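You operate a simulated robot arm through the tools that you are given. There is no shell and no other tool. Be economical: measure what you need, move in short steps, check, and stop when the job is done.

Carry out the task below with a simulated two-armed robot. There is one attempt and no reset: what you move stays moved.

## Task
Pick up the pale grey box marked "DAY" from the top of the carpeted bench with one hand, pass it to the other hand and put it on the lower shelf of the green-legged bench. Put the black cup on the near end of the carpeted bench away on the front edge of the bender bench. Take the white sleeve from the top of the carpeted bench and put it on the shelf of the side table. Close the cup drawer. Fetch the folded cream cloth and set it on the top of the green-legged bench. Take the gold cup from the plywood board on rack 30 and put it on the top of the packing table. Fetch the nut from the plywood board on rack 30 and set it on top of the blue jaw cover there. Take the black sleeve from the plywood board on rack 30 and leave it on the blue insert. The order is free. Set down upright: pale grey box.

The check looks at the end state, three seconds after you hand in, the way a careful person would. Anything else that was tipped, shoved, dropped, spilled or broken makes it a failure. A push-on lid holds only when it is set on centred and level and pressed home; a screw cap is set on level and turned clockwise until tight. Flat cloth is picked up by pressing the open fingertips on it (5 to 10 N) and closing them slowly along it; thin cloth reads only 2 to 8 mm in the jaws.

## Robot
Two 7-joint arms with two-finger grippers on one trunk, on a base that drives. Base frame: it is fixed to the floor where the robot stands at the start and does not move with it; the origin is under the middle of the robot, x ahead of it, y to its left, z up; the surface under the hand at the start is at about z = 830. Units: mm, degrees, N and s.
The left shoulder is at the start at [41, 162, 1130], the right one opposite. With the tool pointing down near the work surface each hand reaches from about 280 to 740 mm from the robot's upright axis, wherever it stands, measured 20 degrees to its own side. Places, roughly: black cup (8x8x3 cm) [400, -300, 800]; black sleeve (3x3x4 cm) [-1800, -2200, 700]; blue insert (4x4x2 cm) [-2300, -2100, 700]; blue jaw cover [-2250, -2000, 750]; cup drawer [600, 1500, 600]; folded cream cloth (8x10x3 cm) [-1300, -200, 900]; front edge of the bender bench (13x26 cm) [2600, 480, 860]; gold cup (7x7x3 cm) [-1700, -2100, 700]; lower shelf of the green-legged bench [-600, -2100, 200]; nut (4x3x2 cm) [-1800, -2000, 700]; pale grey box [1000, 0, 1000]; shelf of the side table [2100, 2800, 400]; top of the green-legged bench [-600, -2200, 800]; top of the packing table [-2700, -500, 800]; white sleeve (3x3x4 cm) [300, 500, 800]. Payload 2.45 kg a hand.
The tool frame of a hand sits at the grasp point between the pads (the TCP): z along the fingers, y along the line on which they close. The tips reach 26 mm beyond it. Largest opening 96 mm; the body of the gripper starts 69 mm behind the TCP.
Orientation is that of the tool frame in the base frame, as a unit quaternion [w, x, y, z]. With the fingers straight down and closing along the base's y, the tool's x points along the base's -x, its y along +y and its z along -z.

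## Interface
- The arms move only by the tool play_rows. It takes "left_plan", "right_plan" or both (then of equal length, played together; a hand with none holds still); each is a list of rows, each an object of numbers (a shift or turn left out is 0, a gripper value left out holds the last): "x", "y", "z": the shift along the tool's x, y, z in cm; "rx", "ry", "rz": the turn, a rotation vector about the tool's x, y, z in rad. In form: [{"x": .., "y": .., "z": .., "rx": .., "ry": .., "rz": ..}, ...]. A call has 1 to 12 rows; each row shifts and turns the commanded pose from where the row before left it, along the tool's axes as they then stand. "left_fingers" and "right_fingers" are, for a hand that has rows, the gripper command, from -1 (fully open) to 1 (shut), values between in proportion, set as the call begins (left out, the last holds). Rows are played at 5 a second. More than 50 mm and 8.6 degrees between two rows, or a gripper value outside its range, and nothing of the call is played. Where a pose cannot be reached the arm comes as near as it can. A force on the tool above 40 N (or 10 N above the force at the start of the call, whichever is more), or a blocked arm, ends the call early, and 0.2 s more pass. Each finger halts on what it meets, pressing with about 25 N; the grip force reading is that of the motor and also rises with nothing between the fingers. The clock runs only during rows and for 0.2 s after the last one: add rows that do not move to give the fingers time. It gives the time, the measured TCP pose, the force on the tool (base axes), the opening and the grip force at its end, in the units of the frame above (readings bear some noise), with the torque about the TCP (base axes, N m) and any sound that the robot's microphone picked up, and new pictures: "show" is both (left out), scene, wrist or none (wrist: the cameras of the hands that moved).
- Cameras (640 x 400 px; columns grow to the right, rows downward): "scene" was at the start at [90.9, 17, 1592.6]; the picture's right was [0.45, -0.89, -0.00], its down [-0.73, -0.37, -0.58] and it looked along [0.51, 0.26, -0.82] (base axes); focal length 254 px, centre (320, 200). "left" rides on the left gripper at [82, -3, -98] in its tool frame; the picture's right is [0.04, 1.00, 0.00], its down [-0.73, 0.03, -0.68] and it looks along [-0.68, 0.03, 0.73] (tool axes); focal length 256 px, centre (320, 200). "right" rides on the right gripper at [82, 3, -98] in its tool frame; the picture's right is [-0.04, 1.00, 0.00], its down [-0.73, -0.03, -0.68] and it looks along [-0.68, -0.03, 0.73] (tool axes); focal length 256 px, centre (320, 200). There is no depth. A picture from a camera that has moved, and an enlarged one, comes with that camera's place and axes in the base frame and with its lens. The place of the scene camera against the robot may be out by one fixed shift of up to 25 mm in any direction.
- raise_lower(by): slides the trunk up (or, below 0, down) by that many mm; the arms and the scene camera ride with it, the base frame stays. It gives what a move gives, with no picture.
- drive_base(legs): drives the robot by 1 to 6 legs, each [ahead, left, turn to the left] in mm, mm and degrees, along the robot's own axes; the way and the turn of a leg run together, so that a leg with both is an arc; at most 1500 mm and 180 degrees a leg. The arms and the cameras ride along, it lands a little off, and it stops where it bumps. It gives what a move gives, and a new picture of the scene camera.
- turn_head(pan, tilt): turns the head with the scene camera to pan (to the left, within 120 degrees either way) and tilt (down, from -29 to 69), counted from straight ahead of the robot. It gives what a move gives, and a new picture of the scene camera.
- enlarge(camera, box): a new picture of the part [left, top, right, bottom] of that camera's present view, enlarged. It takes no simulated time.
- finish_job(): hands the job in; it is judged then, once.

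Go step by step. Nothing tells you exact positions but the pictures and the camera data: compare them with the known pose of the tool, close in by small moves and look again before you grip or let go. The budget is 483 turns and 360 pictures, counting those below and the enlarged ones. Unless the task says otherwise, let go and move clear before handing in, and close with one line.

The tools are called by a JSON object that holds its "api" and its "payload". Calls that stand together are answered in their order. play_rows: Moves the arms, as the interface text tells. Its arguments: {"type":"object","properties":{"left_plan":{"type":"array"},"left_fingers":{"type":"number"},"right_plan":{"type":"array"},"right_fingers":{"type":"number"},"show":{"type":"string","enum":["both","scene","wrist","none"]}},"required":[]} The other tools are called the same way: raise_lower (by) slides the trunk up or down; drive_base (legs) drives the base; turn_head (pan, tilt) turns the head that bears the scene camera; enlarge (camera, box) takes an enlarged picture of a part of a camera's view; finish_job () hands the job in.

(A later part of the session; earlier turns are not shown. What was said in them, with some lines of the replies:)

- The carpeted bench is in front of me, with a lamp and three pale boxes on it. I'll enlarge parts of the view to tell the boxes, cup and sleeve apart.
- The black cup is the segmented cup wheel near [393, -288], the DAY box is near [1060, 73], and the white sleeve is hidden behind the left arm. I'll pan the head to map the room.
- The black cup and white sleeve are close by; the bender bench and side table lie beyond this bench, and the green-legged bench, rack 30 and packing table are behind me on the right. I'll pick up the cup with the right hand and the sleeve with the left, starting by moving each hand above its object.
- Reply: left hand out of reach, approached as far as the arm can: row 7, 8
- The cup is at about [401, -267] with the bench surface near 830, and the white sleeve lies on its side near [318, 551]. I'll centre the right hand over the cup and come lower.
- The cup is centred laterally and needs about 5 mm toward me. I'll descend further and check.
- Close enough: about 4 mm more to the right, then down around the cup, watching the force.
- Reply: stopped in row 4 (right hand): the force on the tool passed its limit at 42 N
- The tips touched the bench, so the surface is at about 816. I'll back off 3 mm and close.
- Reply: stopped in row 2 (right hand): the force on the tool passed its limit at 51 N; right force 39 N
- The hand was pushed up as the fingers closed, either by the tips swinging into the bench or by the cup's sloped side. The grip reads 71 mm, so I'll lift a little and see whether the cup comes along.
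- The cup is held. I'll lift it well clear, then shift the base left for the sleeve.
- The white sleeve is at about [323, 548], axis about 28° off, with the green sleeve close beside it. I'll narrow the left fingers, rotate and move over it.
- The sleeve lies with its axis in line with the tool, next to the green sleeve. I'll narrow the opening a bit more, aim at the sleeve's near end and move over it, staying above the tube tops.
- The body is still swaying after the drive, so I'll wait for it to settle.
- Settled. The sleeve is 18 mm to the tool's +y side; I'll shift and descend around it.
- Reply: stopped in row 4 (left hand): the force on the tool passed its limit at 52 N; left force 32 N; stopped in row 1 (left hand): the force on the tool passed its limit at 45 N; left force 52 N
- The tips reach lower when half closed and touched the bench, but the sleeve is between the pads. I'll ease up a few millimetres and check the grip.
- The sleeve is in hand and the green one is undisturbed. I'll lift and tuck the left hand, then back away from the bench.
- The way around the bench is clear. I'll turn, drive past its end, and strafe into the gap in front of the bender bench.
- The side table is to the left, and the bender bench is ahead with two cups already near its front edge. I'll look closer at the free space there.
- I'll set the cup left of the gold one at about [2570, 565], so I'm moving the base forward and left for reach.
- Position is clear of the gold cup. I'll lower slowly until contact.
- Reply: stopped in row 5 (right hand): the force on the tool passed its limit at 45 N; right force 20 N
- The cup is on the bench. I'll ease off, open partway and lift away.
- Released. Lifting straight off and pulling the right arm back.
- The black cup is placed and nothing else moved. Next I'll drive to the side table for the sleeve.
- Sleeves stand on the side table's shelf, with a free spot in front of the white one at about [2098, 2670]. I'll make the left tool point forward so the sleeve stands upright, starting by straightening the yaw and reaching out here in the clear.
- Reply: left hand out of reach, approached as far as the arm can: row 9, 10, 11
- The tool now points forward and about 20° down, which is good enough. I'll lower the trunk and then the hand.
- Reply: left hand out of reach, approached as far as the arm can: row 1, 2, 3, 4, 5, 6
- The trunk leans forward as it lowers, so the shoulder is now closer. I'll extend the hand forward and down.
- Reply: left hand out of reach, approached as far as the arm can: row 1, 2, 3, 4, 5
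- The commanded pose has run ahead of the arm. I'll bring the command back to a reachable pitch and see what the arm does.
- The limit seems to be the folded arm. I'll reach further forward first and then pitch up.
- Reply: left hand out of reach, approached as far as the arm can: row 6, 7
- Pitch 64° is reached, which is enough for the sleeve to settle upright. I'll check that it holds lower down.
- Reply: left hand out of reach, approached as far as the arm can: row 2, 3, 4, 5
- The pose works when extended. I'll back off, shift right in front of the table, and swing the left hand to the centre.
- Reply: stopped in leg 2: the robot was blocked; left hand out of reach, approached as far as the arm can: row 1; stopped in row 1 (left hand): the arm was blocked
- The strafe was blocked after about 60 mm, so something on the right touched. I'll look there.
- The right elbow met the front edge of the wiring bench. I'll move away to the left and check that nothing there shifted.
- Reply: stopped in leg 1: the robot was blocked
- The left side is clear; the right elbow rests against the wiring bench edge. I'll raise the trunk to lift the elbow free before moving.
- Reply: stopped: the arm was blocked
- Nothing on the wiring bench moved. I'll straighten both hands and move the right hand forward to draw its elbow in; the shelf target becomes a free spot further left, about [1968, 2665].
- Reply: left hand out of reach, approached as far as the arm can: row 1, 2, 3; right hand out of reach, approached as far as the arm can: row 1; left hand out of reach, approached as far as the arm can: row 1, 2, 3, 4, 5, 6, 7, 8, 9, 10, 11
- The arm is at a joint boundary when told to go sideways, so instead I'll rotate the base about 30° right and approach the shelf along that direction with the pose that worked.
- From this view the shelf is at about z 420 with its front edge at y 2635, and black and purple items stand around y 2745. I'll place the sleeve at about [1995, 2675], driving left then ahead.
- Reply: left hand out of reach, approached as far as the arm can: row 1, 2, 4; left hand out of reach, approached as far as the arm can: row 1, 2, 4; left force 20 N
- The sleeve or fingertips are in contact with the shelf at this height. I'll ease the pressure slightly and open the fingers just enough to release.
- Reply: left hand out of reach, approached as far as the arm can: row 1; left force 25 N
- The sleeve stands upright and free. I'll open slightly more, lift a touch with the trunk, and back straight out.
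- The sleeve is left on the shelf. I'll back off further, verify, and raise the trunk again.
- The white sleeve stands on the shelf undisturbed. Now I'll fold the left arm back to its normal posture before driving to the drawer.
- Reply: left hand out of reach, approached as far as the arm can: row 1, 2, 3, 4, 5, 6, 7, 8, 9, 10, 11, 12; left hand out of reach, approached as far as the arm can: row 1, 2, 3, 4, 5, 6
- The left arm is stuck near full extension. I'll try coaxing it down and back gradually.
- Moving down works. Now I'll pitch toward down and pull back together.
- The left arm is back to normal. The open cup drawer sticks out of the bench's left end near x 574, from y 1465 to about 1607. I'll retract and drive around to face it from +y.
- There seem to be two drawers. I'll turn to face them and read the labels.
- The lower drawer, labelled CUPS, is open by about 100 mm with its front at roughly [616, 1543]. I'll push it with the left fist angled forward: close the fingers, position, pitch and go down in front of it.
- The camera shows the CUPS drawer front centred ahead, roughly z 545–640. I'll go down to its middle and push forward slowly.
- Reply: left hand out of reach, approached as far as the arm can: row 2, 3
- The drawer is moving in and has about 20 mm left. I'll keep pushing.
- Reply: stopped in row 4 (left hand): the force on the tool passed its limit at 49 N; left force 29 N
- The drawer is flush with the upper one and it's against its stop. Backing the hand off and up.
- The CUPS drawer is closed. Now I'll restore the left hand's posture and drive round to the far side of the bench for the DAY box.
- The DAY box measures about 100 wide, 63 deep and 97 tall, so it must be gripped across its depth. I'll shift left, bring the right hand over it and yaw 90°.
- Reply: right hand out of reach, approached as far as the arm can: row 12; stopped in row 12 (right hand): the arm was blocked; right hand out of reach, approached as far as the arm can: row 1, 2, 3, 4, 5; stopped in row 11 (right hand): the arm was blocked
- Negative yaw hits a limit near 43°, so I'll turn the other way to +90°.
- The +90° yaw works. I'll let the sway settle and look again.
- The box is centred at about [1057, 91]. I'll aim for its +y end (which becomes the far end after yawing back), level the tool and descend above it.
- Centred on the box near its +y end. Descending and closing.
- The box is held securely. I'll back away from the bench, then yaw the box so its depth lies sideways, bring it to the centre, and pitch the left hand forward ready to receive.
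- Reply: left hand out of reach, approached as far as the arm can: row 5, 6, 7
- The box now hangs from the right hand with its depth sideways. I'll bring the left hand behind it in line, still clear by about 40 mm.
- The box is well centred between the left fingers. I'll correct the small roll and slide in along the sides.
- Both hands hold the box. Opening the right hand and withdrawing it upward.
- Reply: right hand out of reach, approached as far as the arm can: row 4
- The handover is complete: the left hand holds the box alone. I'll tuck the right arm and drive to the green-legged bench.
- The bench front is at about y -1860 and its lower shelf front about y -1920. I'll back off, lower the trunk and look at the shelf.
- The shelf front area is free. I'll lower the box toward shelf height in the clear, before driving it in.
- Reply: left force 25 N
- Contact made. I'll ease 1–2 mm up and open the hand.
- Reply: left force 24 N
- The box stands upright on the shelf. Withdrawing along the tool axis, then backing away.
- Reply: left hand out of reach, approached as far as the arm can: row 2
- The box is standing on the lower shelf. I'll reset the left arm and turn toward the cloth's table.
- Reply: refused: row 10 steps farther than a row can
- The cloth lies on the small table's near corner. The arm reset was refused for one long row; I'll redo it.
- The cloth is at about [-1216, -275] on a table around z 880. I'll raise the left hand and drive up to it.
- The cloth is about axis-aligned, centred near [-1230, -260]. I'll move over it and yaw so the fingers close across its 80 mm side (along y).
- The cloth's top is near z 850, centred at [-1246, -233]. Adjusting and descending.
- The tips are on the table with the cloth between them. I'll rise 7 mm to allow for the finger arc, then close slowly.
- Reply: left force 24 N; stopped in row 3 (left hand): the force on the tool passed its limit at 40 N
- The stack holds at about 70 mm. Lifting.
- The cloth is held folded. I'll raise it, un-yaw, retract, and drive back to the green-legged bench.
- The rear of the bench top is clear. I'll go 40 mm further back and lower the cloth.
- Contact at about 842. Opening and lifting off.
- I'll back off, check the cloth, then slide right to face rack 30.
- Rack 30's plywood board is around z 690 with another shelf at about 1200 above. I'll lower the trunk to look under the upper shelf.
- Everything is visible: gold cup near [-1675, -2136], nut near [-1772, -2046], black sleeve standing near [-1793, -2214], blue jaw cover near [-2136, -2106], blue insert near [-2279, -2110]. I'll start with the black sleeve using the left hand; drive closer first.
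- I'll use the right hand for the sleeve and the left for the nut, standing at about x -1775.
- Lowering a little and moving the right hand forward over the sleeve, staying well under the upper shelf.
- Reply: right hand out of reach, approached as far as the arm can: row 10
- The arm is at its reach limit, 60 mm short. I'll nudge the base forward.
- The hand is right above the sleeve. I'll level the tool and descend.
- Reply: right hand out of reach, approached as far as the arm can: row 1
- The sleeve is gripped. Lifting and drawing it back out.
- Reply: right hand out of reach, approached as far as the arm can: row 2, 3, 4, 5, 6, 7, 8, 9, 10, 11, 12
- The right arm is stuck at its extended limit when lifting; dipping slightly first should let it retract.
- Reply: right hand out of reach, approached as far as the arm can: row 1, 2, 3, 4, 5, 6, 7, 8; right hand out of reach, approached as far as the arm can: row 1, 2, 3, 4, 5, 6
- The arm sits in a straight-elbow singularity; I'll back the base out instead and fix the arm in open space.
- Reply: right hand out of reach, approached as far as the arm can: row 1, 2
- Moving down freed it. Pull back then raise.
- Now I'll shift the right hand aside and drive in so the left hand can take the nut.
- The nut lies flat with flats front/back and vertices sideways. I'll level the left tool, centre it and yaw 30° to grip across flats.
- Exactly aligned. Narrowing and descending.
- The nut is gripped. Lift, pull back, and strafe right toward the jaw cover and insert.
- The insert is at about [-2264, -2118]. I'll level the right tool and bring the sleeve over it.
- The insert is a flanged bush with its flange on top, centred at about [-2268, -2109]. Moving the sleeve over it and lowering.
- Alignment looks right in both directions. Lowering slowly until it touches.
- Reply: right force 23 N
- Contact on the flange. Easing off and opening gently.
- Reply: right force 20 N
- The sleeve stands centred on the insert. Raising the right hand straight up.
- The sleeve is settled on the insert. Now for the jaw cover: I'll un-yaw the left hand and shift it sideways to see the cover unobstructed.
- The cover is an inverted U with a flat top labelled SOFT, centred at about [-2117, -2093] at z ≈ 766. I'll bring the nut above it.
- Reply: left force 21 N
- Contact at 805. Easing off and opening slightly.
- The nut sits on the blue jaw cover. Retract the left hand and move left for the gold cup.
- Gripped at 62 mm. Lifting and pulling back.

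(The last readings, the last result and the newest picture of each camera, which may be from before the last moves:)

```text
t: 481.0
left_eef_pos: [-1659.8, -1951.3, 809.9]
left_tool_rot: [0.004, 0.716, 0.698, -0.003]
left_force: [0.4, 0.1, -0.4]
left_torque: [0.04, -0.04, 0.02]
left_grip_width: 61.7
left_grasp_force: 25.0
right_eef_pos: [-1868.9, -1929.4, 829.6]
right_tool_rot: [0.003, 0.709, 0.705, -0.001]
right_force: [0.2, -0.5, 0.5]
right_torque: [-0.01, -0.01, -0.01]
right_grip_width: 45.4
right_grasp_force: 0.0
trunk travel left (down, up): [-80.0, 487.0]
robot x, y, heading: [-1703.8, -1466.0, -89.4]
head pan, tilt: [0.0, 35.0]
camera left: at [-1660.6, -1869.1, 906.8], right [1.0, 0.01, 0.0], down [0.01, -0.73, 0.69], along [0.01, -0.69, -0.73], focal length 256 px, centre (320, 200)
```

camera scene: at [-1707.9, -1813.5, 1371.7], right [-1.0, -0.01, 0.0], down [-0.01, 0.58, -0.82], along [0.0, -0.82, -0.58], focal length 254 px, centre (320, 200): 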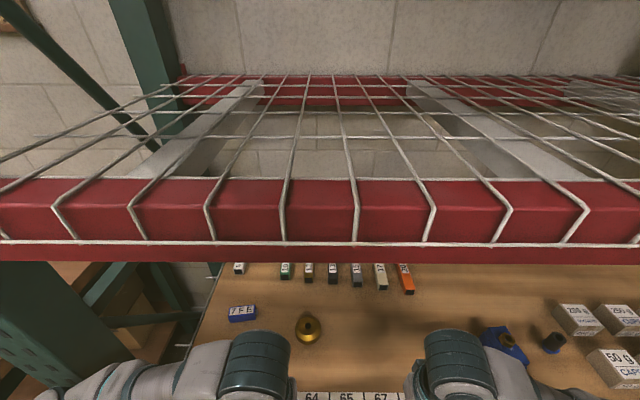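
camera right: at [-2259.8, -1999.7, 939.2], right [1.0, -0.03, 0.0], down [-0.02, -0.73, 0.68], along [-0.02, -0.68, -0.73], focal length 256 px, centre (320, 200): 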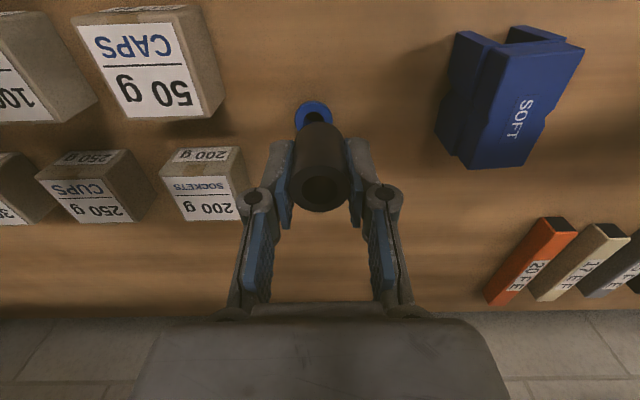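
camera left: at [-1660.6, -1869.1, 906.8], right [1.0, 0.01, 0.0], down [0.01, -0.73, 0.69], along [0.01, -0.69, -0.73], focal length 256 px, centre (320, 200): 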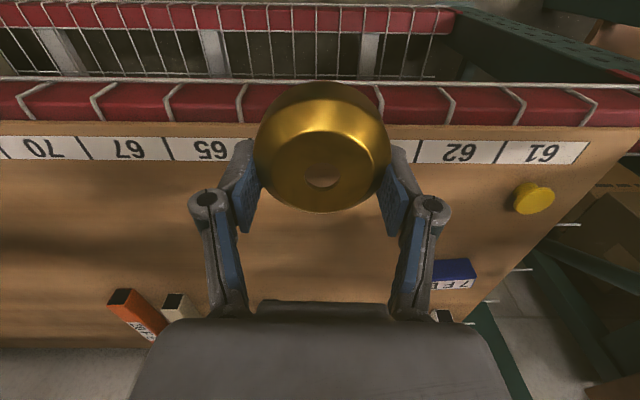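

Cup in hand. Backing out, raising the trunk and turning toward the packing table.

{"api": "drive_base", "payload": {"legs": [[-500, 0, 0]]}}

{"api": "raise_lower", "payload": {"by": 220}}

{"api": "drive_base", "payload": {"legs": [[0, 0, -90.5]]}}

{"api": "turn_head", "payload": {"pan": -20, "tilt": 30}}

```text
t: 483.9
left_eef_pos: [-1664.7, -1449.9, 810.5]
left_tool_rot: [0.004, 0.717, 0.698, -0.002]
left_force: [0.3, 0.1, -0.8]
left_torque: [-0.02, 0.01, -0.01]
left_grip_width: 61.7
left_grasp_force: 24.5
right_eef_pos: [-1872.5, -1427.0, 828.5]
right_tool_rot: [0.004, 0.709, 0.705, -0.001]
right_force: [-0.8, 0.7, -0.3]
right_torque: [0.01, 0.01, 0.02]
right_grip_width: 45.7
right_grasp_force: 0.0
trunk travel left (down, up): [-80.0, 487.0]
robot x, y, heading: [-1710.4, -965.5, -89.7]
head pan, tilt: [0.0, 35.0]
camera scene: at [-1717.1, -1310.8, 1371.8], right [-1.0, -0.01, 0.0], down [0.0, 0.58, -0.82], along [0.01, -0.82, -0.58], focal length 254 px, centre (320, 200)
```

scene: 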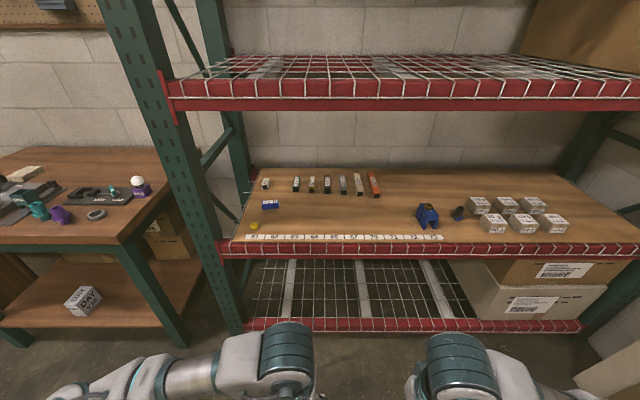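

```text
t: 486.2
left_eef_pos: [-1663.7, -1445.6, 1031.8]
left_tool_rot: [0.006, 0.717, 0.697, -0.004]
left_force: [-0.2, -0.8, -0.6]
left_torque: [0.0, 0.02, 0.05]
left_grip_width: 61.5
left_grasp_force: 25.2
right_eef_pos: [-1874.8, -1424.2, 1050.4]
right_tool_rot: [0.004, 0.709, 0.705, -0.003]
right_force: [0.0, 0.4, 0.4]
right_torque: [0.05, -0.01, -0.02]
right_grip_width: 45.7
right_grasp_force: 0.0
trunk travel left (down, up): [-300.0, 267.0]
robot x, y, heading: [-1712.4, -963.6, -89.9]
head pan, tilt: [0.0, 35.0]
```

```text
t: 490.5
left_eef_pos: [-2190.8, -1000.3, 1032.8]
left_tool_rot: [0.001, 1.0, -0.024, -0.008]
left_force: [0.1, -0.8, -1.1]
left_torque: [-0.06, 0.02, 0.03]
left_grip_width: 61.5
left_grasp_force: 25.4
right_eef_pos: [-2162.0, -791.2, 1051.7]
right_tool_rot: [0.002, 1.0, -0.013, -0.007]
right_force: [-0.9, -0.8, -0.2]
right_torque: [-0.03, -0.02, -0.02]
right_grip_width: 45.5
right_grasp_force: 0.1
trunk travel left (down, up): [-300.0, 267.0]
robot x, y, heading: [-1711.2, -965.1, 179.4]
head pan, tilt: [0.0, 35.0]
camera scene: at [-1841.8, -978.7, 1620.2], right [0.01, 1.0, 0.0], down [0.58, -0.01, -0.82], along [-0.82, 0.01, -0.58], focal length 254 px, centre (320, 200)
```

scene: 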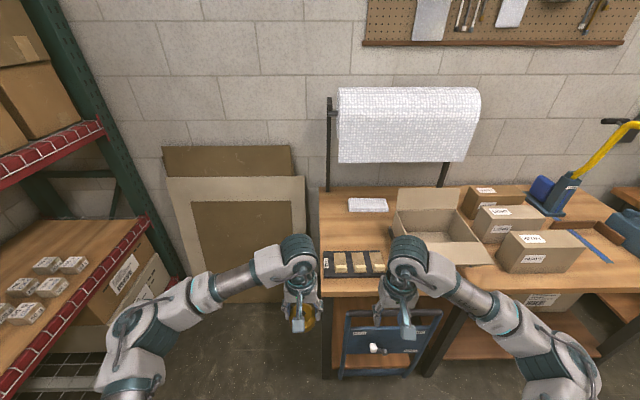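

```text
t: 491.4
left_eef_pos: [-2186.2, -998.8, 1034.2]
left_tool_rot: [0.001, 1.0, -0.024, -0.009]
left_force: [0.1, 0.7, -1.2]
left_torque: [-0.05, 0.0, 0.0]
left_grip_width: 61.2
left_grasp_force: 25.0
right_eef_pos: [-2159.4, -793.5, 1052.0]
right_tool_rot: [0.002, 1.0, -0.012, -0.008]
right_force: [-0.1, -0.5, -0.7]
right_torque: [-0.02, -0.03, -0.01]
right_grip_width: 45.5
right_grasp_force: 0.1
trunk travel left (down, up): [-300.0, 267.0]
robot x, y, heading: [-1710.2, -965.0, 179.4]
head pan, tilt: [-20.0, 30.0]
camera scene: at [-1838.0, -947.6, 1628.0], right [0.35, 0.94, 0.0], down [0.47, -0.18, -0.86], along [-0.81, 0.31, -0.5], focal length 254 px, centre (320, 200)
```

scene: 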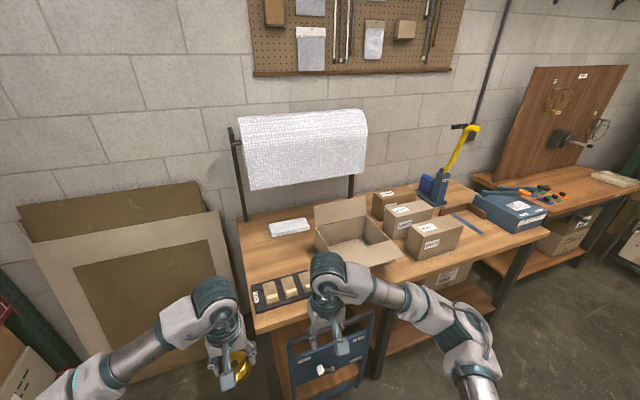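

The packing table is ahead; free space lies behind the black tray, left of the open carton. I'll check the blue panel at its front before approaching.

{"api": "drive_base", "payload": {"legs": [[120, -120, 0.6]]}}

{"api": "turn_head", "payload": {"pan": 0, "tilt": 45}}

```text
t: 492.8
left_eef_pos: [-2306.7, -892.7, 1035.3]
left_tool_rot: [-0.004, 1.0, -0.018, -0.01]
left_force: [-1.6, 0.0, -1.1]
left_torque: [0.02, -0.04, -0.04]
left_grip_width: 61.0
left_grasp_force: 24.8
right_eef_pos: [-2281.5, -685.5, 1054.1]
right_tool_rot: [-0.004, 1.0, -0.007, -0.007]
right_force: [-0.2, -0.6, 0.5]
right_torque: [0.05, 0.0, 0.02]
right_grip_width: 45.3
right_grasp_force: 0.0
trunk travel left (down, up): [-300.0, 267.0]
robot x, y, heading: [-1826.3, -842.9, 179.5]
head pan, tilt: [-20.0, 30.0]
camera scene: at [-1957.8, -851.1, 1628.5], right [0.35, 0.94, 0.01], down [0.47, -0.16, -0.87], along [-0.81, 0.31, -0.5], focal length 254 px, centre (320, 200)
```

scene: 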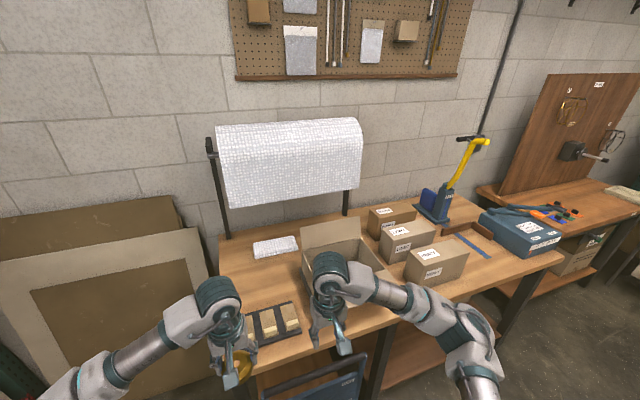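

```text
t: 493.6
left_eef_pos: [-2304.9, -894.2, 1036.1]
left_tool_rot: [-0.002, 1.0, -0.018, -0.011]
left_force: [-0.4, -0.9, 0.1]
left_torque: [0.04, -0.05, 0.0]
left_grip_width: 61.0
left_grasp_force: 25.5
right_eef_pos: [-2277.6, -684.5, 1056.0]
right_tool_rot: [-0.001, 1.0, -0.007, -0.01]
right_force: [-0.5, -0.5, -0.6]
right_torque: [0.04, 0.0, 0.03]
right_grip_width: 45.5
right_grasp_force: 0.1
trunk travel left (down, up): [-300.0, 267.0]
robot x, y, heading: [-1827.7, -848.5, 179.6]
head pan, tilt: [0.0, 45.0]
camera scene: at [-1955.4, -884.3, 1605.3], right [0.0, 1.0, 0.01], down [0.71, 0.01, -0.7], along [-0.7, 0.01, -0.71], focal length 254 px, centre (320, 200)
```

scene: 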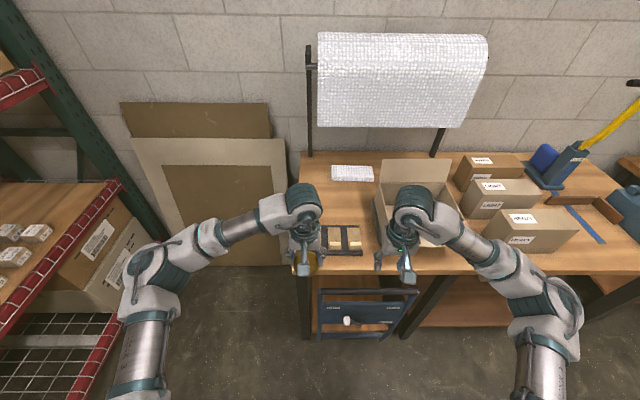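

The free spot is around [-2690, -780]. I'll raise and retract the right hand (the carton is on its side), lift the cup a bit, and drive closer.

{"api": "play_rows", "payload": {"right_plan": [{"z": -4, "x": 2}, {"z": -4, "x": 2}, {"x": 4}, {"x": 4}, {}], "left_plan": [{"z": -3}, {"z": -3}, {}, {}, {}], "show": "none"}}

{"api": "drive_base", "payload": {"legs": [[0, -125, 0], [205, 0, 0]]}}

{"api": "play_rows", "payload": {"left_plan": [{}, {}, {}, {}, {}, {}, {}, {}, {}, {}, {}, {}], "show": "wrist"}}

```text
t: 494.9
left_eef_pos: [-2301.4, -861.7, 1097.9]
left_tool_rot: [0.01, 1.0, -0.019, -0.01]
left_force: [-0.6, 1.0, -0.6]
left_torque: [-0.03, -0.03, 0.01]
left_grip_width: 61.0
left_grasp_force: 25.3
right_eef_pos: [-2156.6, -654.2, 1132.0]
right_tool_rot: [0.01, 1.0, -0.008, -0.008]
right_force: [0.4, 0.4, -1.2]
right_torque: [-0.06, 0.0, 0.03]
right_grip_width: 45.5
right_grasp_force: 0.1
trunk travel left (down, up): [-300.0, 267.0]
robot x, y, heading: [-1828.5, -842.8, 179.7]
head pan, tilt: [0.0, 45.0]
```

```text
t: 497.3
left_eef_pos: [-2505.5, -729.1, 1099.8]
left_tool_rot: [0.012, 1.0, -0.017, -0.012]
left_force: [-0.6, 1.3, -0.6]
left_torque: [-0.05, 0.08, -0.01]
left_grip_width: 60.6
left_grasp_force: 25.2
right_eef_pos: [-2361.3, -524.8, 1132.1]
right_tool_rot: [0.011, 1.0, -0.008, -0.01]
right_force: [-1.2, -0.1, 1.0]
right_torque: [-0.02, -0.03, -0.02]
right_grip_width: 45.5
right_grasp_force: 0.2
trunk travel left (down, up): [-300.0, 267.0]
robot x, y, heading: [-2034.4, -712.3, 179.7]
head pan, tilt: [0.0, 45.0]
camera scene: at [-2158.0, -736.4, 1605.6], right [0.0, 1.0, 0.01], down [0.71, 0.0, -0.71], along [-0.71, 0.01, -0.71], focal length 254 px, centre (320, 200)
```

scene: 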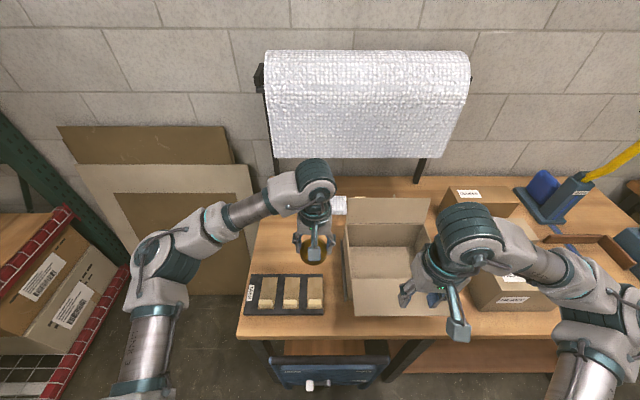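

```text
t: 499.9
left_eef_pos: [-2504.7, -745.9, 1097.4]
left_tool_rot: [0.007, 1.0, -0.017, -0.013]
left_force: [-1.9, -1.6, -1.1]
left_torque: [0.1, -0.06, 0.0]
left_grip_width: 60.3
left_grasp_force: 25.1
right_eef_pos: [-2360.5, -541.0, 1133.6]
right_tool_rot: [0.005, 1.0, -0.007, -0.012]
right_force: [-0.1, -1.1, -0.2]
right_torque: [0.02, 0.03, 0.0]
right_grip_width: 45.7
right_grasp_force: 0.0
trunk travel left (down, up): [-300.0, 267.0]
robot x, y, heading: [-2035.0, -716.6, 179.7]
head pan, tilt: [0.0, 45.0]
camera left: at [-2420.3, -743.8, 1194.1], right [0.01, -1.0, 0.01], down [-0.72, 0.01, 0.7], along [-0.7, -0.01, -0.72], focal length 256 px, centre (320, 200)
```

left: 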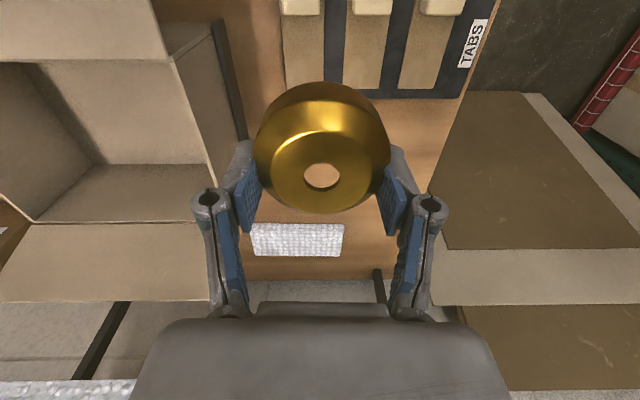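

Free space confirmed between the tray and the card. Moving over [-2690, -795] and lowering.

{"api": "play_rows", "payload": {"left_plan": [{"x": -3.7, "y": 1}, {"x": -3.7, "y": 1}, {"x": -3.7, "y": 1}, {"x": -3.7, "y": 1}, {"x": -3.7, "y": 1}, {"z": 4}, {"z": 4}, {"z": 4}, {"z": 3}, {}, {}], "show": "wrist"}}

```text
t: 502.5
left_eef_pos: [-2696.1, -832.3, 956.5]
left_tool_rot: [-0.009, 1.0, -0.016, -0.014]
left_force: [-0.2, -1.8, -1.8]
left_torque: [0.16, -0.01, -0.02]
left_grip_width: 60.1
left_grasp_force: 25.2
right_eef_pos: [-2355.7, -585.0, 1142.6]
right_tool_rot: [-0.013, 1.0, -0.004, -0.015]
right_force: [0.7, -2.1, 0.2]
right_torque: [0.16, 0.03, 0.02]
right_grip_width: 45.7
right_grasp_force: 0.0
trunk travel left (down, up): [-300.0, 267.0]
robot x, y, heading: [-2037.7, -722.5, 179.5]
head pan, tilt: [0.0, 45.0]
stopped in row 11 (left hand): the arm was blocked; the commanded pose is now the measured one
camera left: at [-2610.3, -833.7, 1051.3], right [0.01, -1.0, -0.02], down [-0.71, -0.02, 0.7], along [-0.7, 0.01, -0.71], focal length 256 px, centre (320, 200)
```

left: 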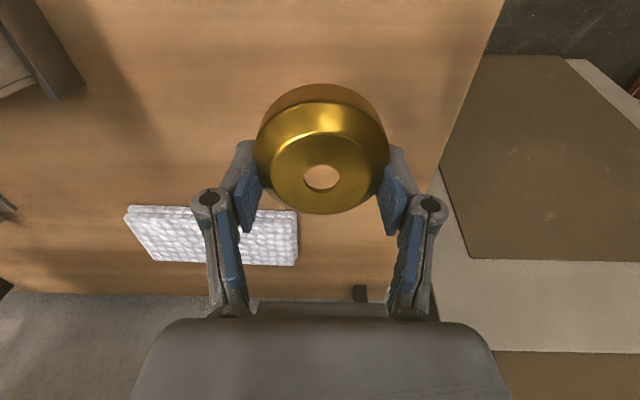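

{"api": "play_rows", "payload": {"left_plan": [{}, {}, {}, {}, {}, {}, {}, {}, {}, {}], "show": "both"}}

```text
t: 504.9
left_eef_pos: [-2692.2, -805.2, 960.6]
left_tool_rot: [-0.001, 1.0, -0.019, -0.018]
left_force: [-0.2, -2.0, -1.4]
left_torque: [0.13, 0.04, -0.02]
left_grip_width: 60.4
left_grasp_force: 25.0
right_eef_pos: [-2352.4, -556.1, 1142.0]
right_tool_rot: [-0.005, 1.0, -0.008, -0.016]
right_force: [-0.6, -0.9, 1.2]
right_torque: [0.09, 0.02, 0.01]
right_grip_width: 45.5
right_grasp_force: 0.0
trunk travel left (down, up): [-300.0, 267.0]
robot x, y, heading: [-2037.2, -710.2, 179.7]
head pan, tilt: [0.0, 45.0]
stopped in row 10 (left hand): the arm was blocked; the commanded pose is now the measured one
camera scene: at [-2163.9, -722.0, 1605.3], right [0.01, 1.0, 0.0], down [0.71, -0.01, -0.7], along [-0.7, 0.0, -0.71], focal length 254 px, centre (320, 200)
camera left: at [-2607.7, -805.6, 1056.0], right [0.0, -1.0, 0.0], down [-0.71, -0.01, 0.7], along [-0.7, 0.0, -0.71], focal length 256 px, centre (320, 200)
```

scene: 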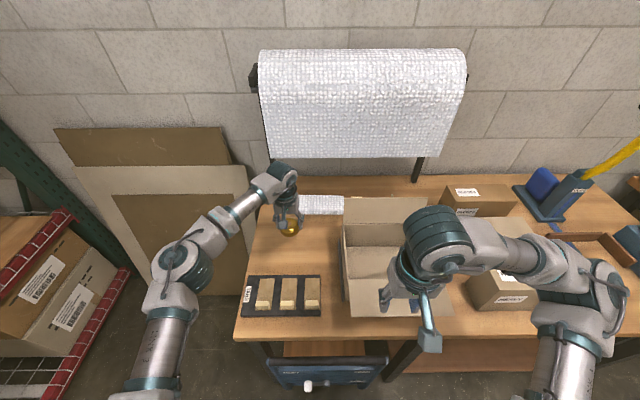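
left: 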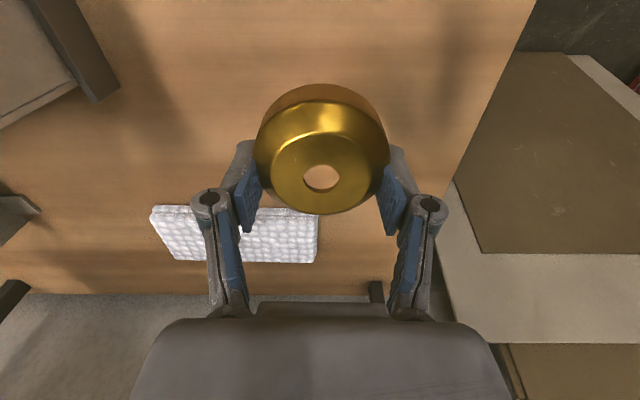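

No contact visible; the body is still swaying from the strafe. I'll wait a bit longer.

{"api": "play_rows", "payload": {"left_plan": [{}, {}, {}, {}, {}, {}, {}, {}, {}, {}, {}, {}], "show": "none"}}

{"api": "play_rows", "payload": {"left_plan": [{}, {}, {}, {}, {}, {}], "show": "none"}}

```text
t: 507.5
left_eef_pos: [-2693.5, -801.1, 960.6]
left_tool_rot: [-0.001, 1.0, -0.018, -0.016]
left_force: [-0.5, -0.6, -0.3]
left_torque: [0.05, 0.0, -0.04]
left_grip_width: 60.0
left_grasp_force: 24.9
right_eef_pos: [-2351.3, -551.0, 1141.7]
right_tool_rot: [-0.002, 1.0, -0.009, -0.016]
right_force: [-0.9, -0.2, -0.8]
right_torque: [0.01, 0.0, -0.01]
right_grip_width: 45.6
right_grasp_force: 0.0
trunk travel left (down, up): [-300.0, 267.0]
robot x, y, heading: [-2036.1, -712.6, 179.7]
head pan, tilt: [0.0, 45.0]
```

```text
t: 509.1
left_eef_pos: [-2687.7, -751.2, 967.9]
left_tool_rot: [0.017, 0.999, -0.024, -0.02]
left_force: [0.3, 1.2, -0.5]
left_torque: [-0.06, 0.06, 0.0]
left_grip_width: 59.6
left_grasp_force: 25.3
right_eef_pos: [-2345.9, -499.9, 1136.0]
right_tool_rot: [0.014, 1.0, -0.014, -0.018]
right_force: [-0.2, 0.3, 0.9]
right_torque: [-0.04, -0.02, -0.02]
right_grip_width: 45.2
right_grasp_force: 0.0
trunk travel left (down, up): [-300.0, 267.0]
robot x, y, heading: [-2035.2, -698.8, 179.8]
head pan, tilt: [0.0, 45.0]
stopped in row 6 (left hand): the arm was blocked; the commanded pose is now the measured one
```

The body is being nudged, so something at the base may be touching. I'll raise the cup slightly, back off 120 mm and look down.

{"api": "drive_base", "payload": {"legs": [[-120, 0, 0]]}}

{"api": "turn_head", "payload": {"pan": 0, "tilt": 65}}

```text
t: 510.4
left_eef_pos: [-2566.4, -802.6, 962.7]
left_tool_rot: [-0.003, 1.0, -0.022, -0.019]
left_force: [0.1, -0.2, -0.8]
left_torque: [0.1, 0.02, 0.0]
left_grip_width: 59.5
left_grasp_force: 24.8
right_eef_pos: [-2224.4, -556.3, 1144.1]
right_tool_rot: [-0.006, 1.0, -0.012, -0.018]
right_force: [0.1, 0.2, -0.3]
right_torque: [0.06, -0.04, -0.02]
right_grip_width: 45.3
right_grasp_force: 0.1
trunk travel left (down, up): [-300.0, 267.0]
robot x, y, heading: [-1911.9, -713.1, 179.2]
head pan, tilt: [0.0, 45.0]
camera scene: at [-2042.7, -762.2, 1604.8], right [0.01, 1.0, 0.02], down [0.71, 0.01, -0.7], along [-0.7, 0.02, -0.71], focal length 254 px, centre (320, 200)
```

scene: 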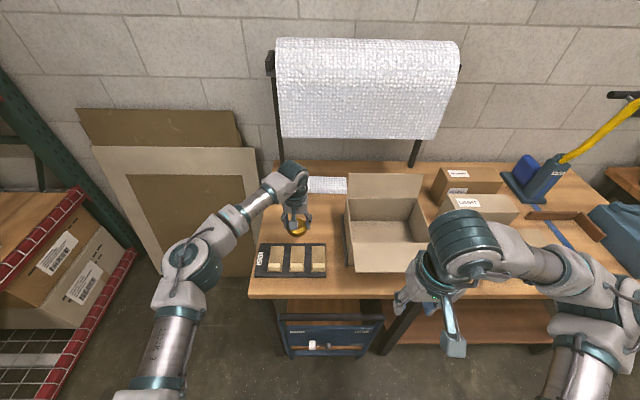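

```text
t: 511.2
left_eef_pos: [-2562.8, -803.7, 967.7]
left_tool_rot: [-0.001, 1.0, -0.022, -0.022]
left_force: [-0.7, -0.4, -0.9]
left_torque: [0.09, -0.06, 0.01]
left_grip_width: 59.7
left_grasp_force: 24.8
right_eef_pos: [-2220.1, -556.4, 1143.5]
right_tool_rot: [-0.003, 1.0, -0.011, -0.02]
right_force: [-0.2, 0.1, -0.7]
right_torque: [-0.01, 0.06, 0.02]
right_grip_width: 45.7
right_grasp_force: 0.1
trunk travel left (down, up): [-300.0, 267.0]
robot x, y, heading: [-1916.3, -717.1, 179.4]
head pan, tilt: [0.0, 65.0]
camera scene: at [-2019.9, -756.4, 1580.4], right [0.01, 1.0, 0.02], down [0.91, 0.0, -0.42], along [-0.42, 0.02, -0.91], focal length 254 px, centre (320, 200)
```

scene: 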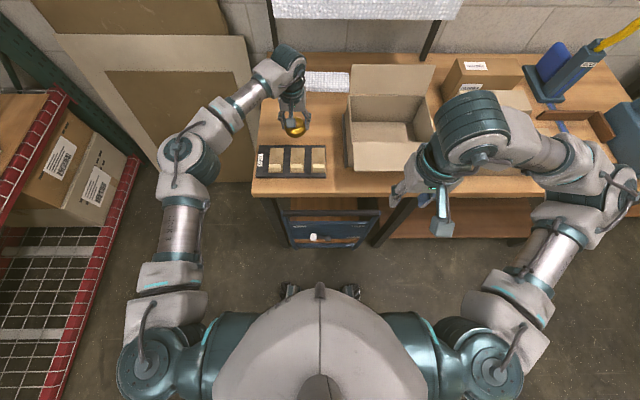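

{"api": "play_rows", "payload": {"left_plan": [{}, {}, {}, {}, {}, {}, {}, {}, {}, {}, {}, {}], "show": "none"}}

{"api": "play_rows", "payload": {"left_plan": [{}, {}, {}, {}, {}, {}, {}, {}, {}, {}, {}, {}], "show": "none"}}

{"api": "play_rows", "payload": {"left_plan": [{}, {}, {}, {}, {}, {}, {}, {}, {}, {}, {}, {}], "show": "none"}}

```text
t: 513.8
left_eef_pos: [-2564.3, -800.9, 969.0]
left_tool_rot: [0.001, 1.0, -0.021, -0.022]
left_force: [-1.0, -2.4, -0.7]
left_torque: [0.14, -0.02, 0.03]
left_grip_width: 59.6
left_grasp_force: 24.7
right_eef_pos: [-2219.6, -552.3, 1143.9]
right_tool_rot: [-0.003, 1.0, -0.011, -0.02]
right_force: [0.5, -0.3, -0.1]
right_torque: [0.01, 0.03, 0.0]
right_grip_width: 45.8
right_grasp_force: 0.0
trunk travel left (down, up): [-300.0, 267.0]
robot x, y, heading: [-1913.9, -716.9, 179.4]
head pan, tilt: [0.0, 65.0]
```

```text
t: 516.4
left_eef_pos: [-2563.3, -795.4, 968.2]
left_tool_rot: [0.003, 1.0, -0.021, -0.021]
left_force: [0.1, -1.6, -0.7]
left_torque: [0.09, -0.03, 0.03]
left_grip_width: 59.3
left_grasp_force: 24.4
right_eef_pos: [-2219.5, -547.5, 1142.4]
right_tool_rot: [0.0, 1.0, -0.01, -0.02]
right_force: [0.0, 0.0, -0.6]
right_torque: [0.07, 0.0, 0.01]
right_grip_width: 45.6
right_grasp_force: 0.0
trunk travel left (down, up): [-300.0, 267.0]
robot x, y, heading: [-1913.9, -713.6, 179.2]
head pan, tilt: [0.0, 65.0]
```

```text
t: 519.0
left_eef_pos: [-2564.3, -790.0, 968.5]
left_tool_rot: [0.003, 1.0, -0.021, -0.021]
left_force: [-1.1, -0.8, -0.6]
left_torque: [0.08, -0.04, 0.05]
left_grip_width: 59.4
left_grasp_force: 25.0
right_eef_pos: [-2219.9, -542.0, 1143.2]
right_tool_rot: [0.003, 1.0, -0.011, -0.02]
right_force: [0.4, -0.1, -0.1]
right_torque: [0.04, -0.01, 0.01]
right_grip_width: 45.3
right_grasp_force: 0.1
trunk travel left (down, up): [-300.0, 267.0]
robot x, y, heading: [-1917.9, -713.4, 179.5]
head pan, tilt: [0.0, 65.0]
```

It's only a slow creep now. I'll place the cup a little nearer, just behind the tray at about [-2635, -795]: nudge forward 45 mm and lower.

{"api": "drive_base", "payload": {"legs": [[45, 0, 0]]}}

{"api": "play_rows", "payload": {"left_plan": [{"x": -2.5}, {"z": 2}, {"z": 2}, {}, {}, {}, {}, {}], "show": "wrist"}}

```text
t: 519.9
left_eef_pos: [-2607.3, -791.3, 970.8]
left_tool_rot: [0.004, 0.999, -0.022, -0.022]
left_force: [-0.5, -1.0, -0.9]
left_torque: [0.07, -0.01, 0.0]
left_grip_width: 59.4
left_grasp_force: 24.8
right_eef_pos: [-2262.2, -543.2, 1144.0]
right_tool_rot: [0.0, 1.0, -0.012, -0.021]
right_force: [0.4, -0.4, 1.1]
right_torque: [0.05, -0.02, 0.02]
right_grip_width: 45.2
right_grasp_force: 0.1
trunk travel left (down, up): [-300.0, 267.0]
robot x, y, heading: [-1957.8, -715.3, 179.2]
head pan, tilt: [0.0, 65.0]
camera scene: at [-2059.5, -734.2, 1581.1], right [0.01, 1.0, 0.0], down [0.91, -0.01, -0.42], along [-0.42, 0.01, -0.91], focal length 254 px, centre (320, 200)
```

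scene: 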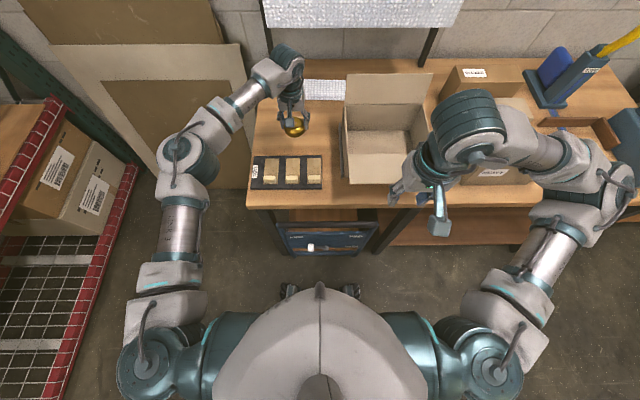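

```text
t: 521.7
left_eef_pos: [-2634.7, -792.2, 930.7]
left_tool_rot: [0.003, 1.0, -0.022, -0.022]
left_force: [-0.8, 0.2, -0.5]
left_torque: [0.04, 0.0, 0.02]
left_grip_width: 59.2
left_grasp_force: 25.0
right_eef_pos: [-2261.4, -546.4, 1143.9]
right_tool_rot: [0.0, 1.0, -0.011, -0.021]
right_force: [0.1, 0.0, -0.8]
right_torque: [-0.06, 0.0, -0.02]
right_grip_width: 45.6
right_grasp_force: 0.0
trunk travel left (down, up): [-300.0, 267.0]
robot x, y, heading: [-1957.5, -714.2, 179.3]
head pan, tilt: [0.0, 65.0]
camera left: at [-2548.0, -791.4, 1024.0], right [0.0, -1.0, 0.01], down [-0.7, 0.01, 0.71], along [-0.71, 0.0, -0.7], focal length 256 px, centre (320, 200)
```

left: 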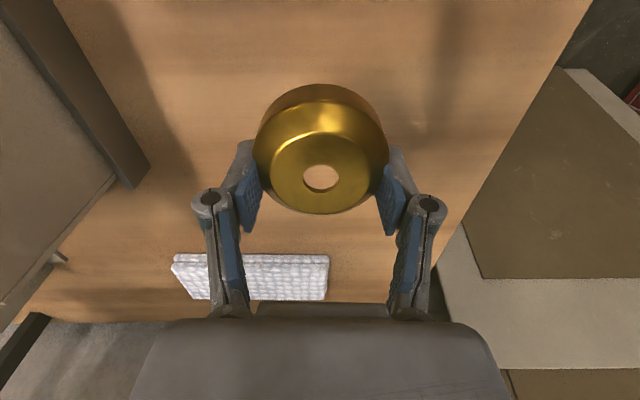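

{"api": "play_rows", "payload": {"left_plan": [{"ry": 0.044}, {"z": 2}, {"z": 1}, {"z": 0.7}, {"z": 0.5}, {"z": 0.4}, {"z": 0.4}, {"z": 0.4}, {"z": 0.4}, {"z": 0.4}, {}], "show": "none"}}

```text
t: 524.1
left_eef_pos: [-2636.2, -782.3, 870.9]
left_tool_rot: [0.009, 1.0, -0.024, -0.001]
left_force: [0.8, 0.4, -0.5]
left_torque: [0.0, -0.02, 0.0]
left_grip_width: 59.6
left_grasp_force: 25.3
right_eef_pos: [-2261.7, -535.2, 1142.4]
right_tool_rot: [0.004, 1.0, -0.012, -0.022]
right_force: [-0.5, 0.6, -0.3]
right_torque: [0.0, 0.01, 0.01]
right_grip_width: 45.4
right_grasp_force: 0.1
trunk travel left (down, up): [-300.0, 267.0]
robot x, y, heading: [-1961.3, -710.3, 179.4]
head pan, tilt: [0.0, 65.0]
```

{"api": "play_rows", "payload": {"left_plan": [{"z": 0.4}, {"z": 0.4}, {"z": 0.4}, {"z": 0.3}, {"z": 0.3}, {"z": 0.3}, {"z": 0.3}, {}], "show": "wrist"}}

```text
t: 525.2
left_eef_pos: [-2636.2, -788.6, 863.4]
left_tool_rot: [0.005, 1.0, -0.022, -0.006]
left_force: [9.0, -1.6, 17.3]
left_torque: [0.49, -0.47, -0.35]
left_grip_width: 59.4
left_grasp_force: 25.5
right_eef_pos: [-2257.9, -537.9, 1143.6]
right_tool_rot: [0.003, 1.0, -0.012, -0.022]
right_force: [0.6, 0.1, -1.2]
right_torque: [-0.01, -0.03, 0.04]
right_grip_width: 45.6
right_grasp_force: 0.0
trunk travel left (down, up): [-300.0, 267.0]
robot x, y, heading: [-1958.4, -713.8, 179.2]
head pan, tilt: [0.0, 65.0]
stopped in row 5 (left hand): the force on the tool passed its limit at 44 N (the readings are from after the stop); the commanded pose is now the measured one
camera left: at [-2551.9, -786.3, 959.6], right [0.0, -1.0, 0.01], down [-0.72, 0.01, 0.69], along [-0.69, -0.01, -0.72], focal length 256 px, centre (320, 200)
```

left: 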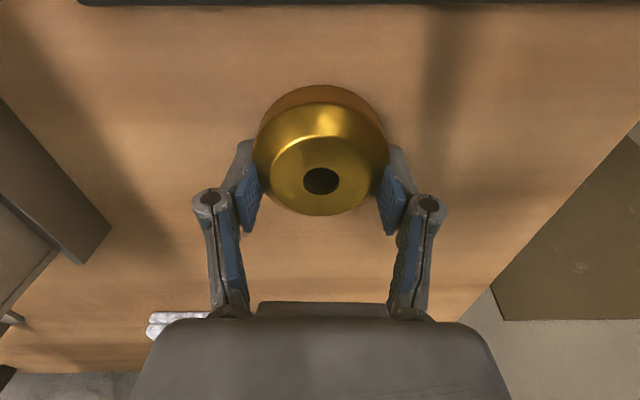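

The cup is on the table. Easing off, opening and lifting away.

{"api": "play_rows", "payload": {"left_plan": [{"z": -0.1}, {}], "show": "none"}}

{"api": "play_rows", "payload": {"left_plan": [{}, {}, {}], "left_fingers": -0.9, "show": "wrist"}}

```text
t: 525.8
left_eef_pos: [-2635.3, -787.1, 863.8]
left_tool_rot: [0.006, 1.0, -0.021, -0.007]
left_force: [5.3, -2.9, 11.1]
left_torque: [0.33, -0.28, -0.2]
left_grip_width: 59.5
left_grasp_force: 24.8
right_eef_pos: [-2258.6, -537.5, 1144.6]
right_tool_rot: [0.003, 1.0, -0.013, -0.024]
right_force: [-0.2, 0.4, -0.8]
right_torque: [-0.02, 0.02, -0.01]
right_grip_width: 45.5
right_grasp_force: 0.1
trunk travel left (down, up): [-300.0, 267.0]
robot x, y, heading: [-1955.9, -712.9, 179.2]
head pan, tilt: [0.0, 65.0]
```

```text
t: 526.6
left_eef_pos: [-2637.9, -787.6, 861.4]
left_tool_rot: [0.006, 1.0, -0.021, -0.007]
left_force: [-0.2, 0.9, -0.2]
left_torque: [-0.01, 0.01, 0.0]
left_grip_width: 91.1
left_grasp_force: 0.0
right_eef_pos: [-2259.8, -537.6, 1142.9]
right_tool_rot: [0.003, 1.0, -0.012, -0.022]
right_force: [-0.6, -0.8, -0.8]
right_torque: [0.01, -0.01, 0.0]
right_grip_width: 45.5
right_grasp_force: 0.0
trunk travel left (down, up): [-300.0, 267.0]
robot x, y, heading: [-1960.2, -711.3, 179.5]
head pan, tilt: [0.0, 65.0]
camera left: at [-2554.0, -785.6, 958.2], right [0.0, -1.0, 0.01], down [-0.73, 0.01, 0.69], along [-0.69, -0.01, -0.73], focal length 256 px, centre (320, 200)
```

left: 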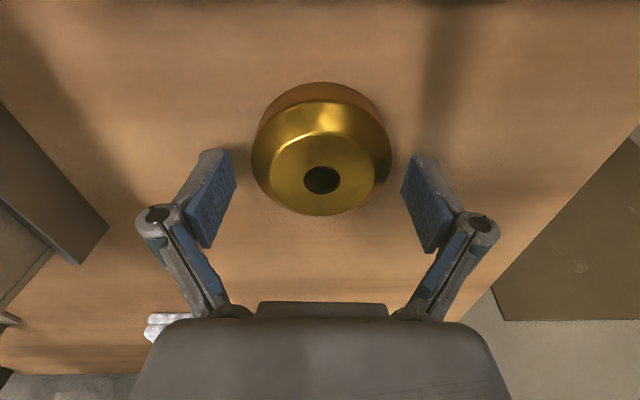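

{"api": "play_rows", "payload": {"left_plan": [{"z": -2}, {"z": -4}, {"z": -4}, {"z": -4}, {"z": -4}, {"z": -2}, {"x": 4}, {"x": 4}, {"x": 4}, {"x": 4}, {"x": 4}, {}], "show": "none"}}

{"api": "drive_base", "payload": {"legs": [[-300, 0, 0]]}}

{"api": "turn_head", "payload": {"pan": 0, "tilt": 38}}

{"api": "enlarge", "payload": {"camera": "scene", "box": [220, 120, 480, 340]}}

```text
t: 529.2
left_eef_pos: [-2426.5, -796.5, 1058.2]
left_tool_rot: [0.005, 1.0, -0.02, -0.006]
left_force: [-0.2, 0.0, 0.0]
left_torque: [0.05, 0.03, 0.0]
left_grip_width: 91.4
left_grasp_force: 0.1
left hand out of reach, approached as far as the arm can: row 6
right_eef_pos: [-2259.4, -540.5, 1143.8]
right_tool_rot: [0.002, 1.0, -0.011, -0.022]
right_force: [0.3, 0.5, 0.1]
right_torque: [-0.03, -0.02, -0.02]
right_grip_width: 45.9
right_grasp_force: 0.0
trunk travel left (down, up): [-300.0, 267.0]
robot x, y, heading: [-1958.4, -715.3, 179.6]
head pan, tilt: [0.0, 65.0]
```

```text
t: 531.2
left_eef_pos: [-2124.8, -798.1, 1059.1]
left_tool_rot: [0.006, 1.0, -0.02, -0.006]
left_force: [0.1, 0.0, 0.9]
left_torque: [0.02, 0.02, 0.02]
left_grip_width: 91.3
left_grasp_force: 0.1
right_eef_pos: [-1957.9, -541.6, 1144.1]
right_tool_rot: [0.003, 1.0, -0.011, -0.022]
right_force: [0.5, 0.2, -0.2]
right_torque: [-0.01, 0.01, 0.02]
right_grip_width: 45.8
right_grasp_force: 0.1
trunk travel left (down, up): [-300.0, 267.0]
robot x, y, heading: [-1660.0, -717.2, 179.3]
head pan, tilt: [0.0, 65.0]
camera scene: at [-1763.7, -730.4, 1580.5], right [0.01, 1.0, 0.0], down [0.91, -0.01, -0.42], along [-0.42, 0.0, -0.91], focal length 254 px, centre (320, 200)
```

scene: 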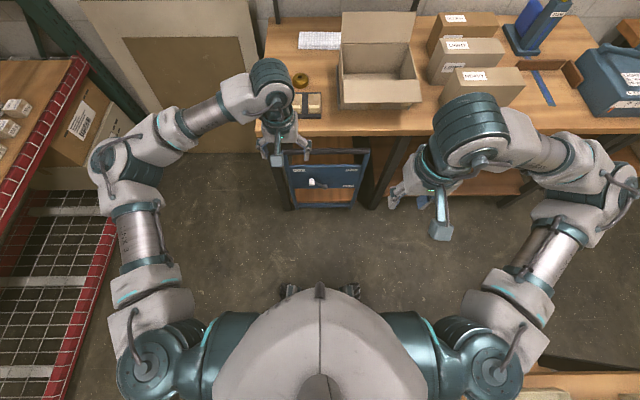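

```text
t: 532.2
left_eef_pos: [-2122.0, -797.1, 1060.9]
left_tool_rot: [0.006, 1.0, -0.021, -0.008]
left_force: [0.4, -0.2, -0.6]
left_torque: [0.0, 0.0, 0.01]
left_grip_width: 91.1
left_grasp_force: 0.1
right_eef_pos: [-1955.5, -542.0, 1145.2]
right_tool_rot: [0.002, 1.0, -0.011, -0.025]
right_force: [-0.2, 0.1, -0.1]
right_torque: [0.0, -0.01, 0.03]
right_grip_width: 45.7
right_grasp_force: 0.0
trunk travel left (down, up): [-300.0, 267.0]
robot x, y, heading: [-1660.0, -718.4, 179.5]
head pan, tilt: [0.0, 38.0]
camera scene: at [-1788.6, -730.5, 1615.7], right [0.01, 1.0, 0.0], down [0.62, -0.01, -0.78], along [-0.78, 0.01, -0.62], focal length 254 px, centre (320, 200)
```

scene: 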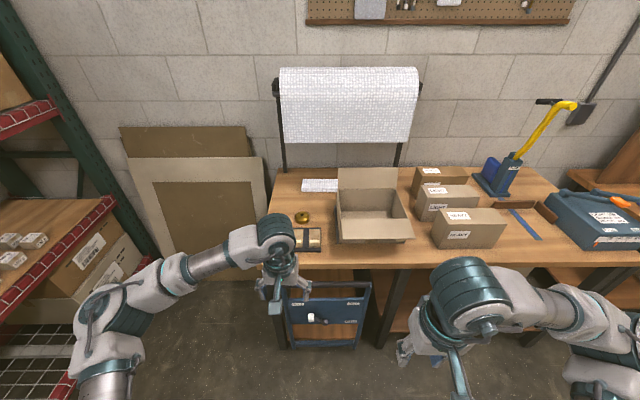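

```text
1.82 times, centred on (350, 230) of scene
camera zoom: at [-1788.6, -730.5, 1615.7], right [0.01, 1.0, 0.0], down [0.62, -0.01, -0.78], along [-0.78, 0.01, -0.62], focal length 461 px, centre (266, 146)
```

zoom: 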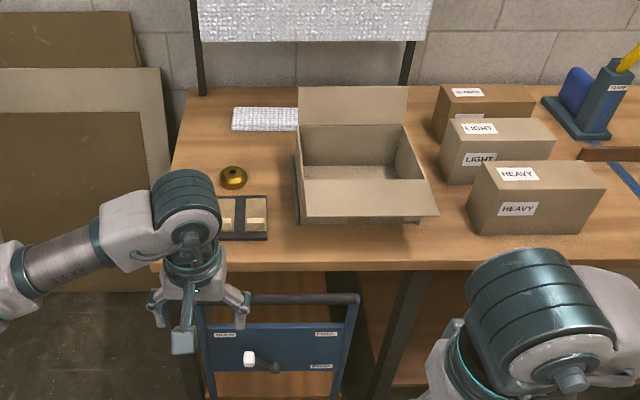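

The gold cup stands on the packing table. Earlier views showed the nut, both sleeves, cloth, box, black cup and closed drawer in place, and the hands are clear, so I'm handing in.

{"api": "finish_job", "payload": {}}

```text
The job is handed in.
```

All eight tasks are done and handed in. While I was manoeuvring at the side table, the right elbow pressed against the edge of the wiring bench; nothing on that bench looked moved afterwards.
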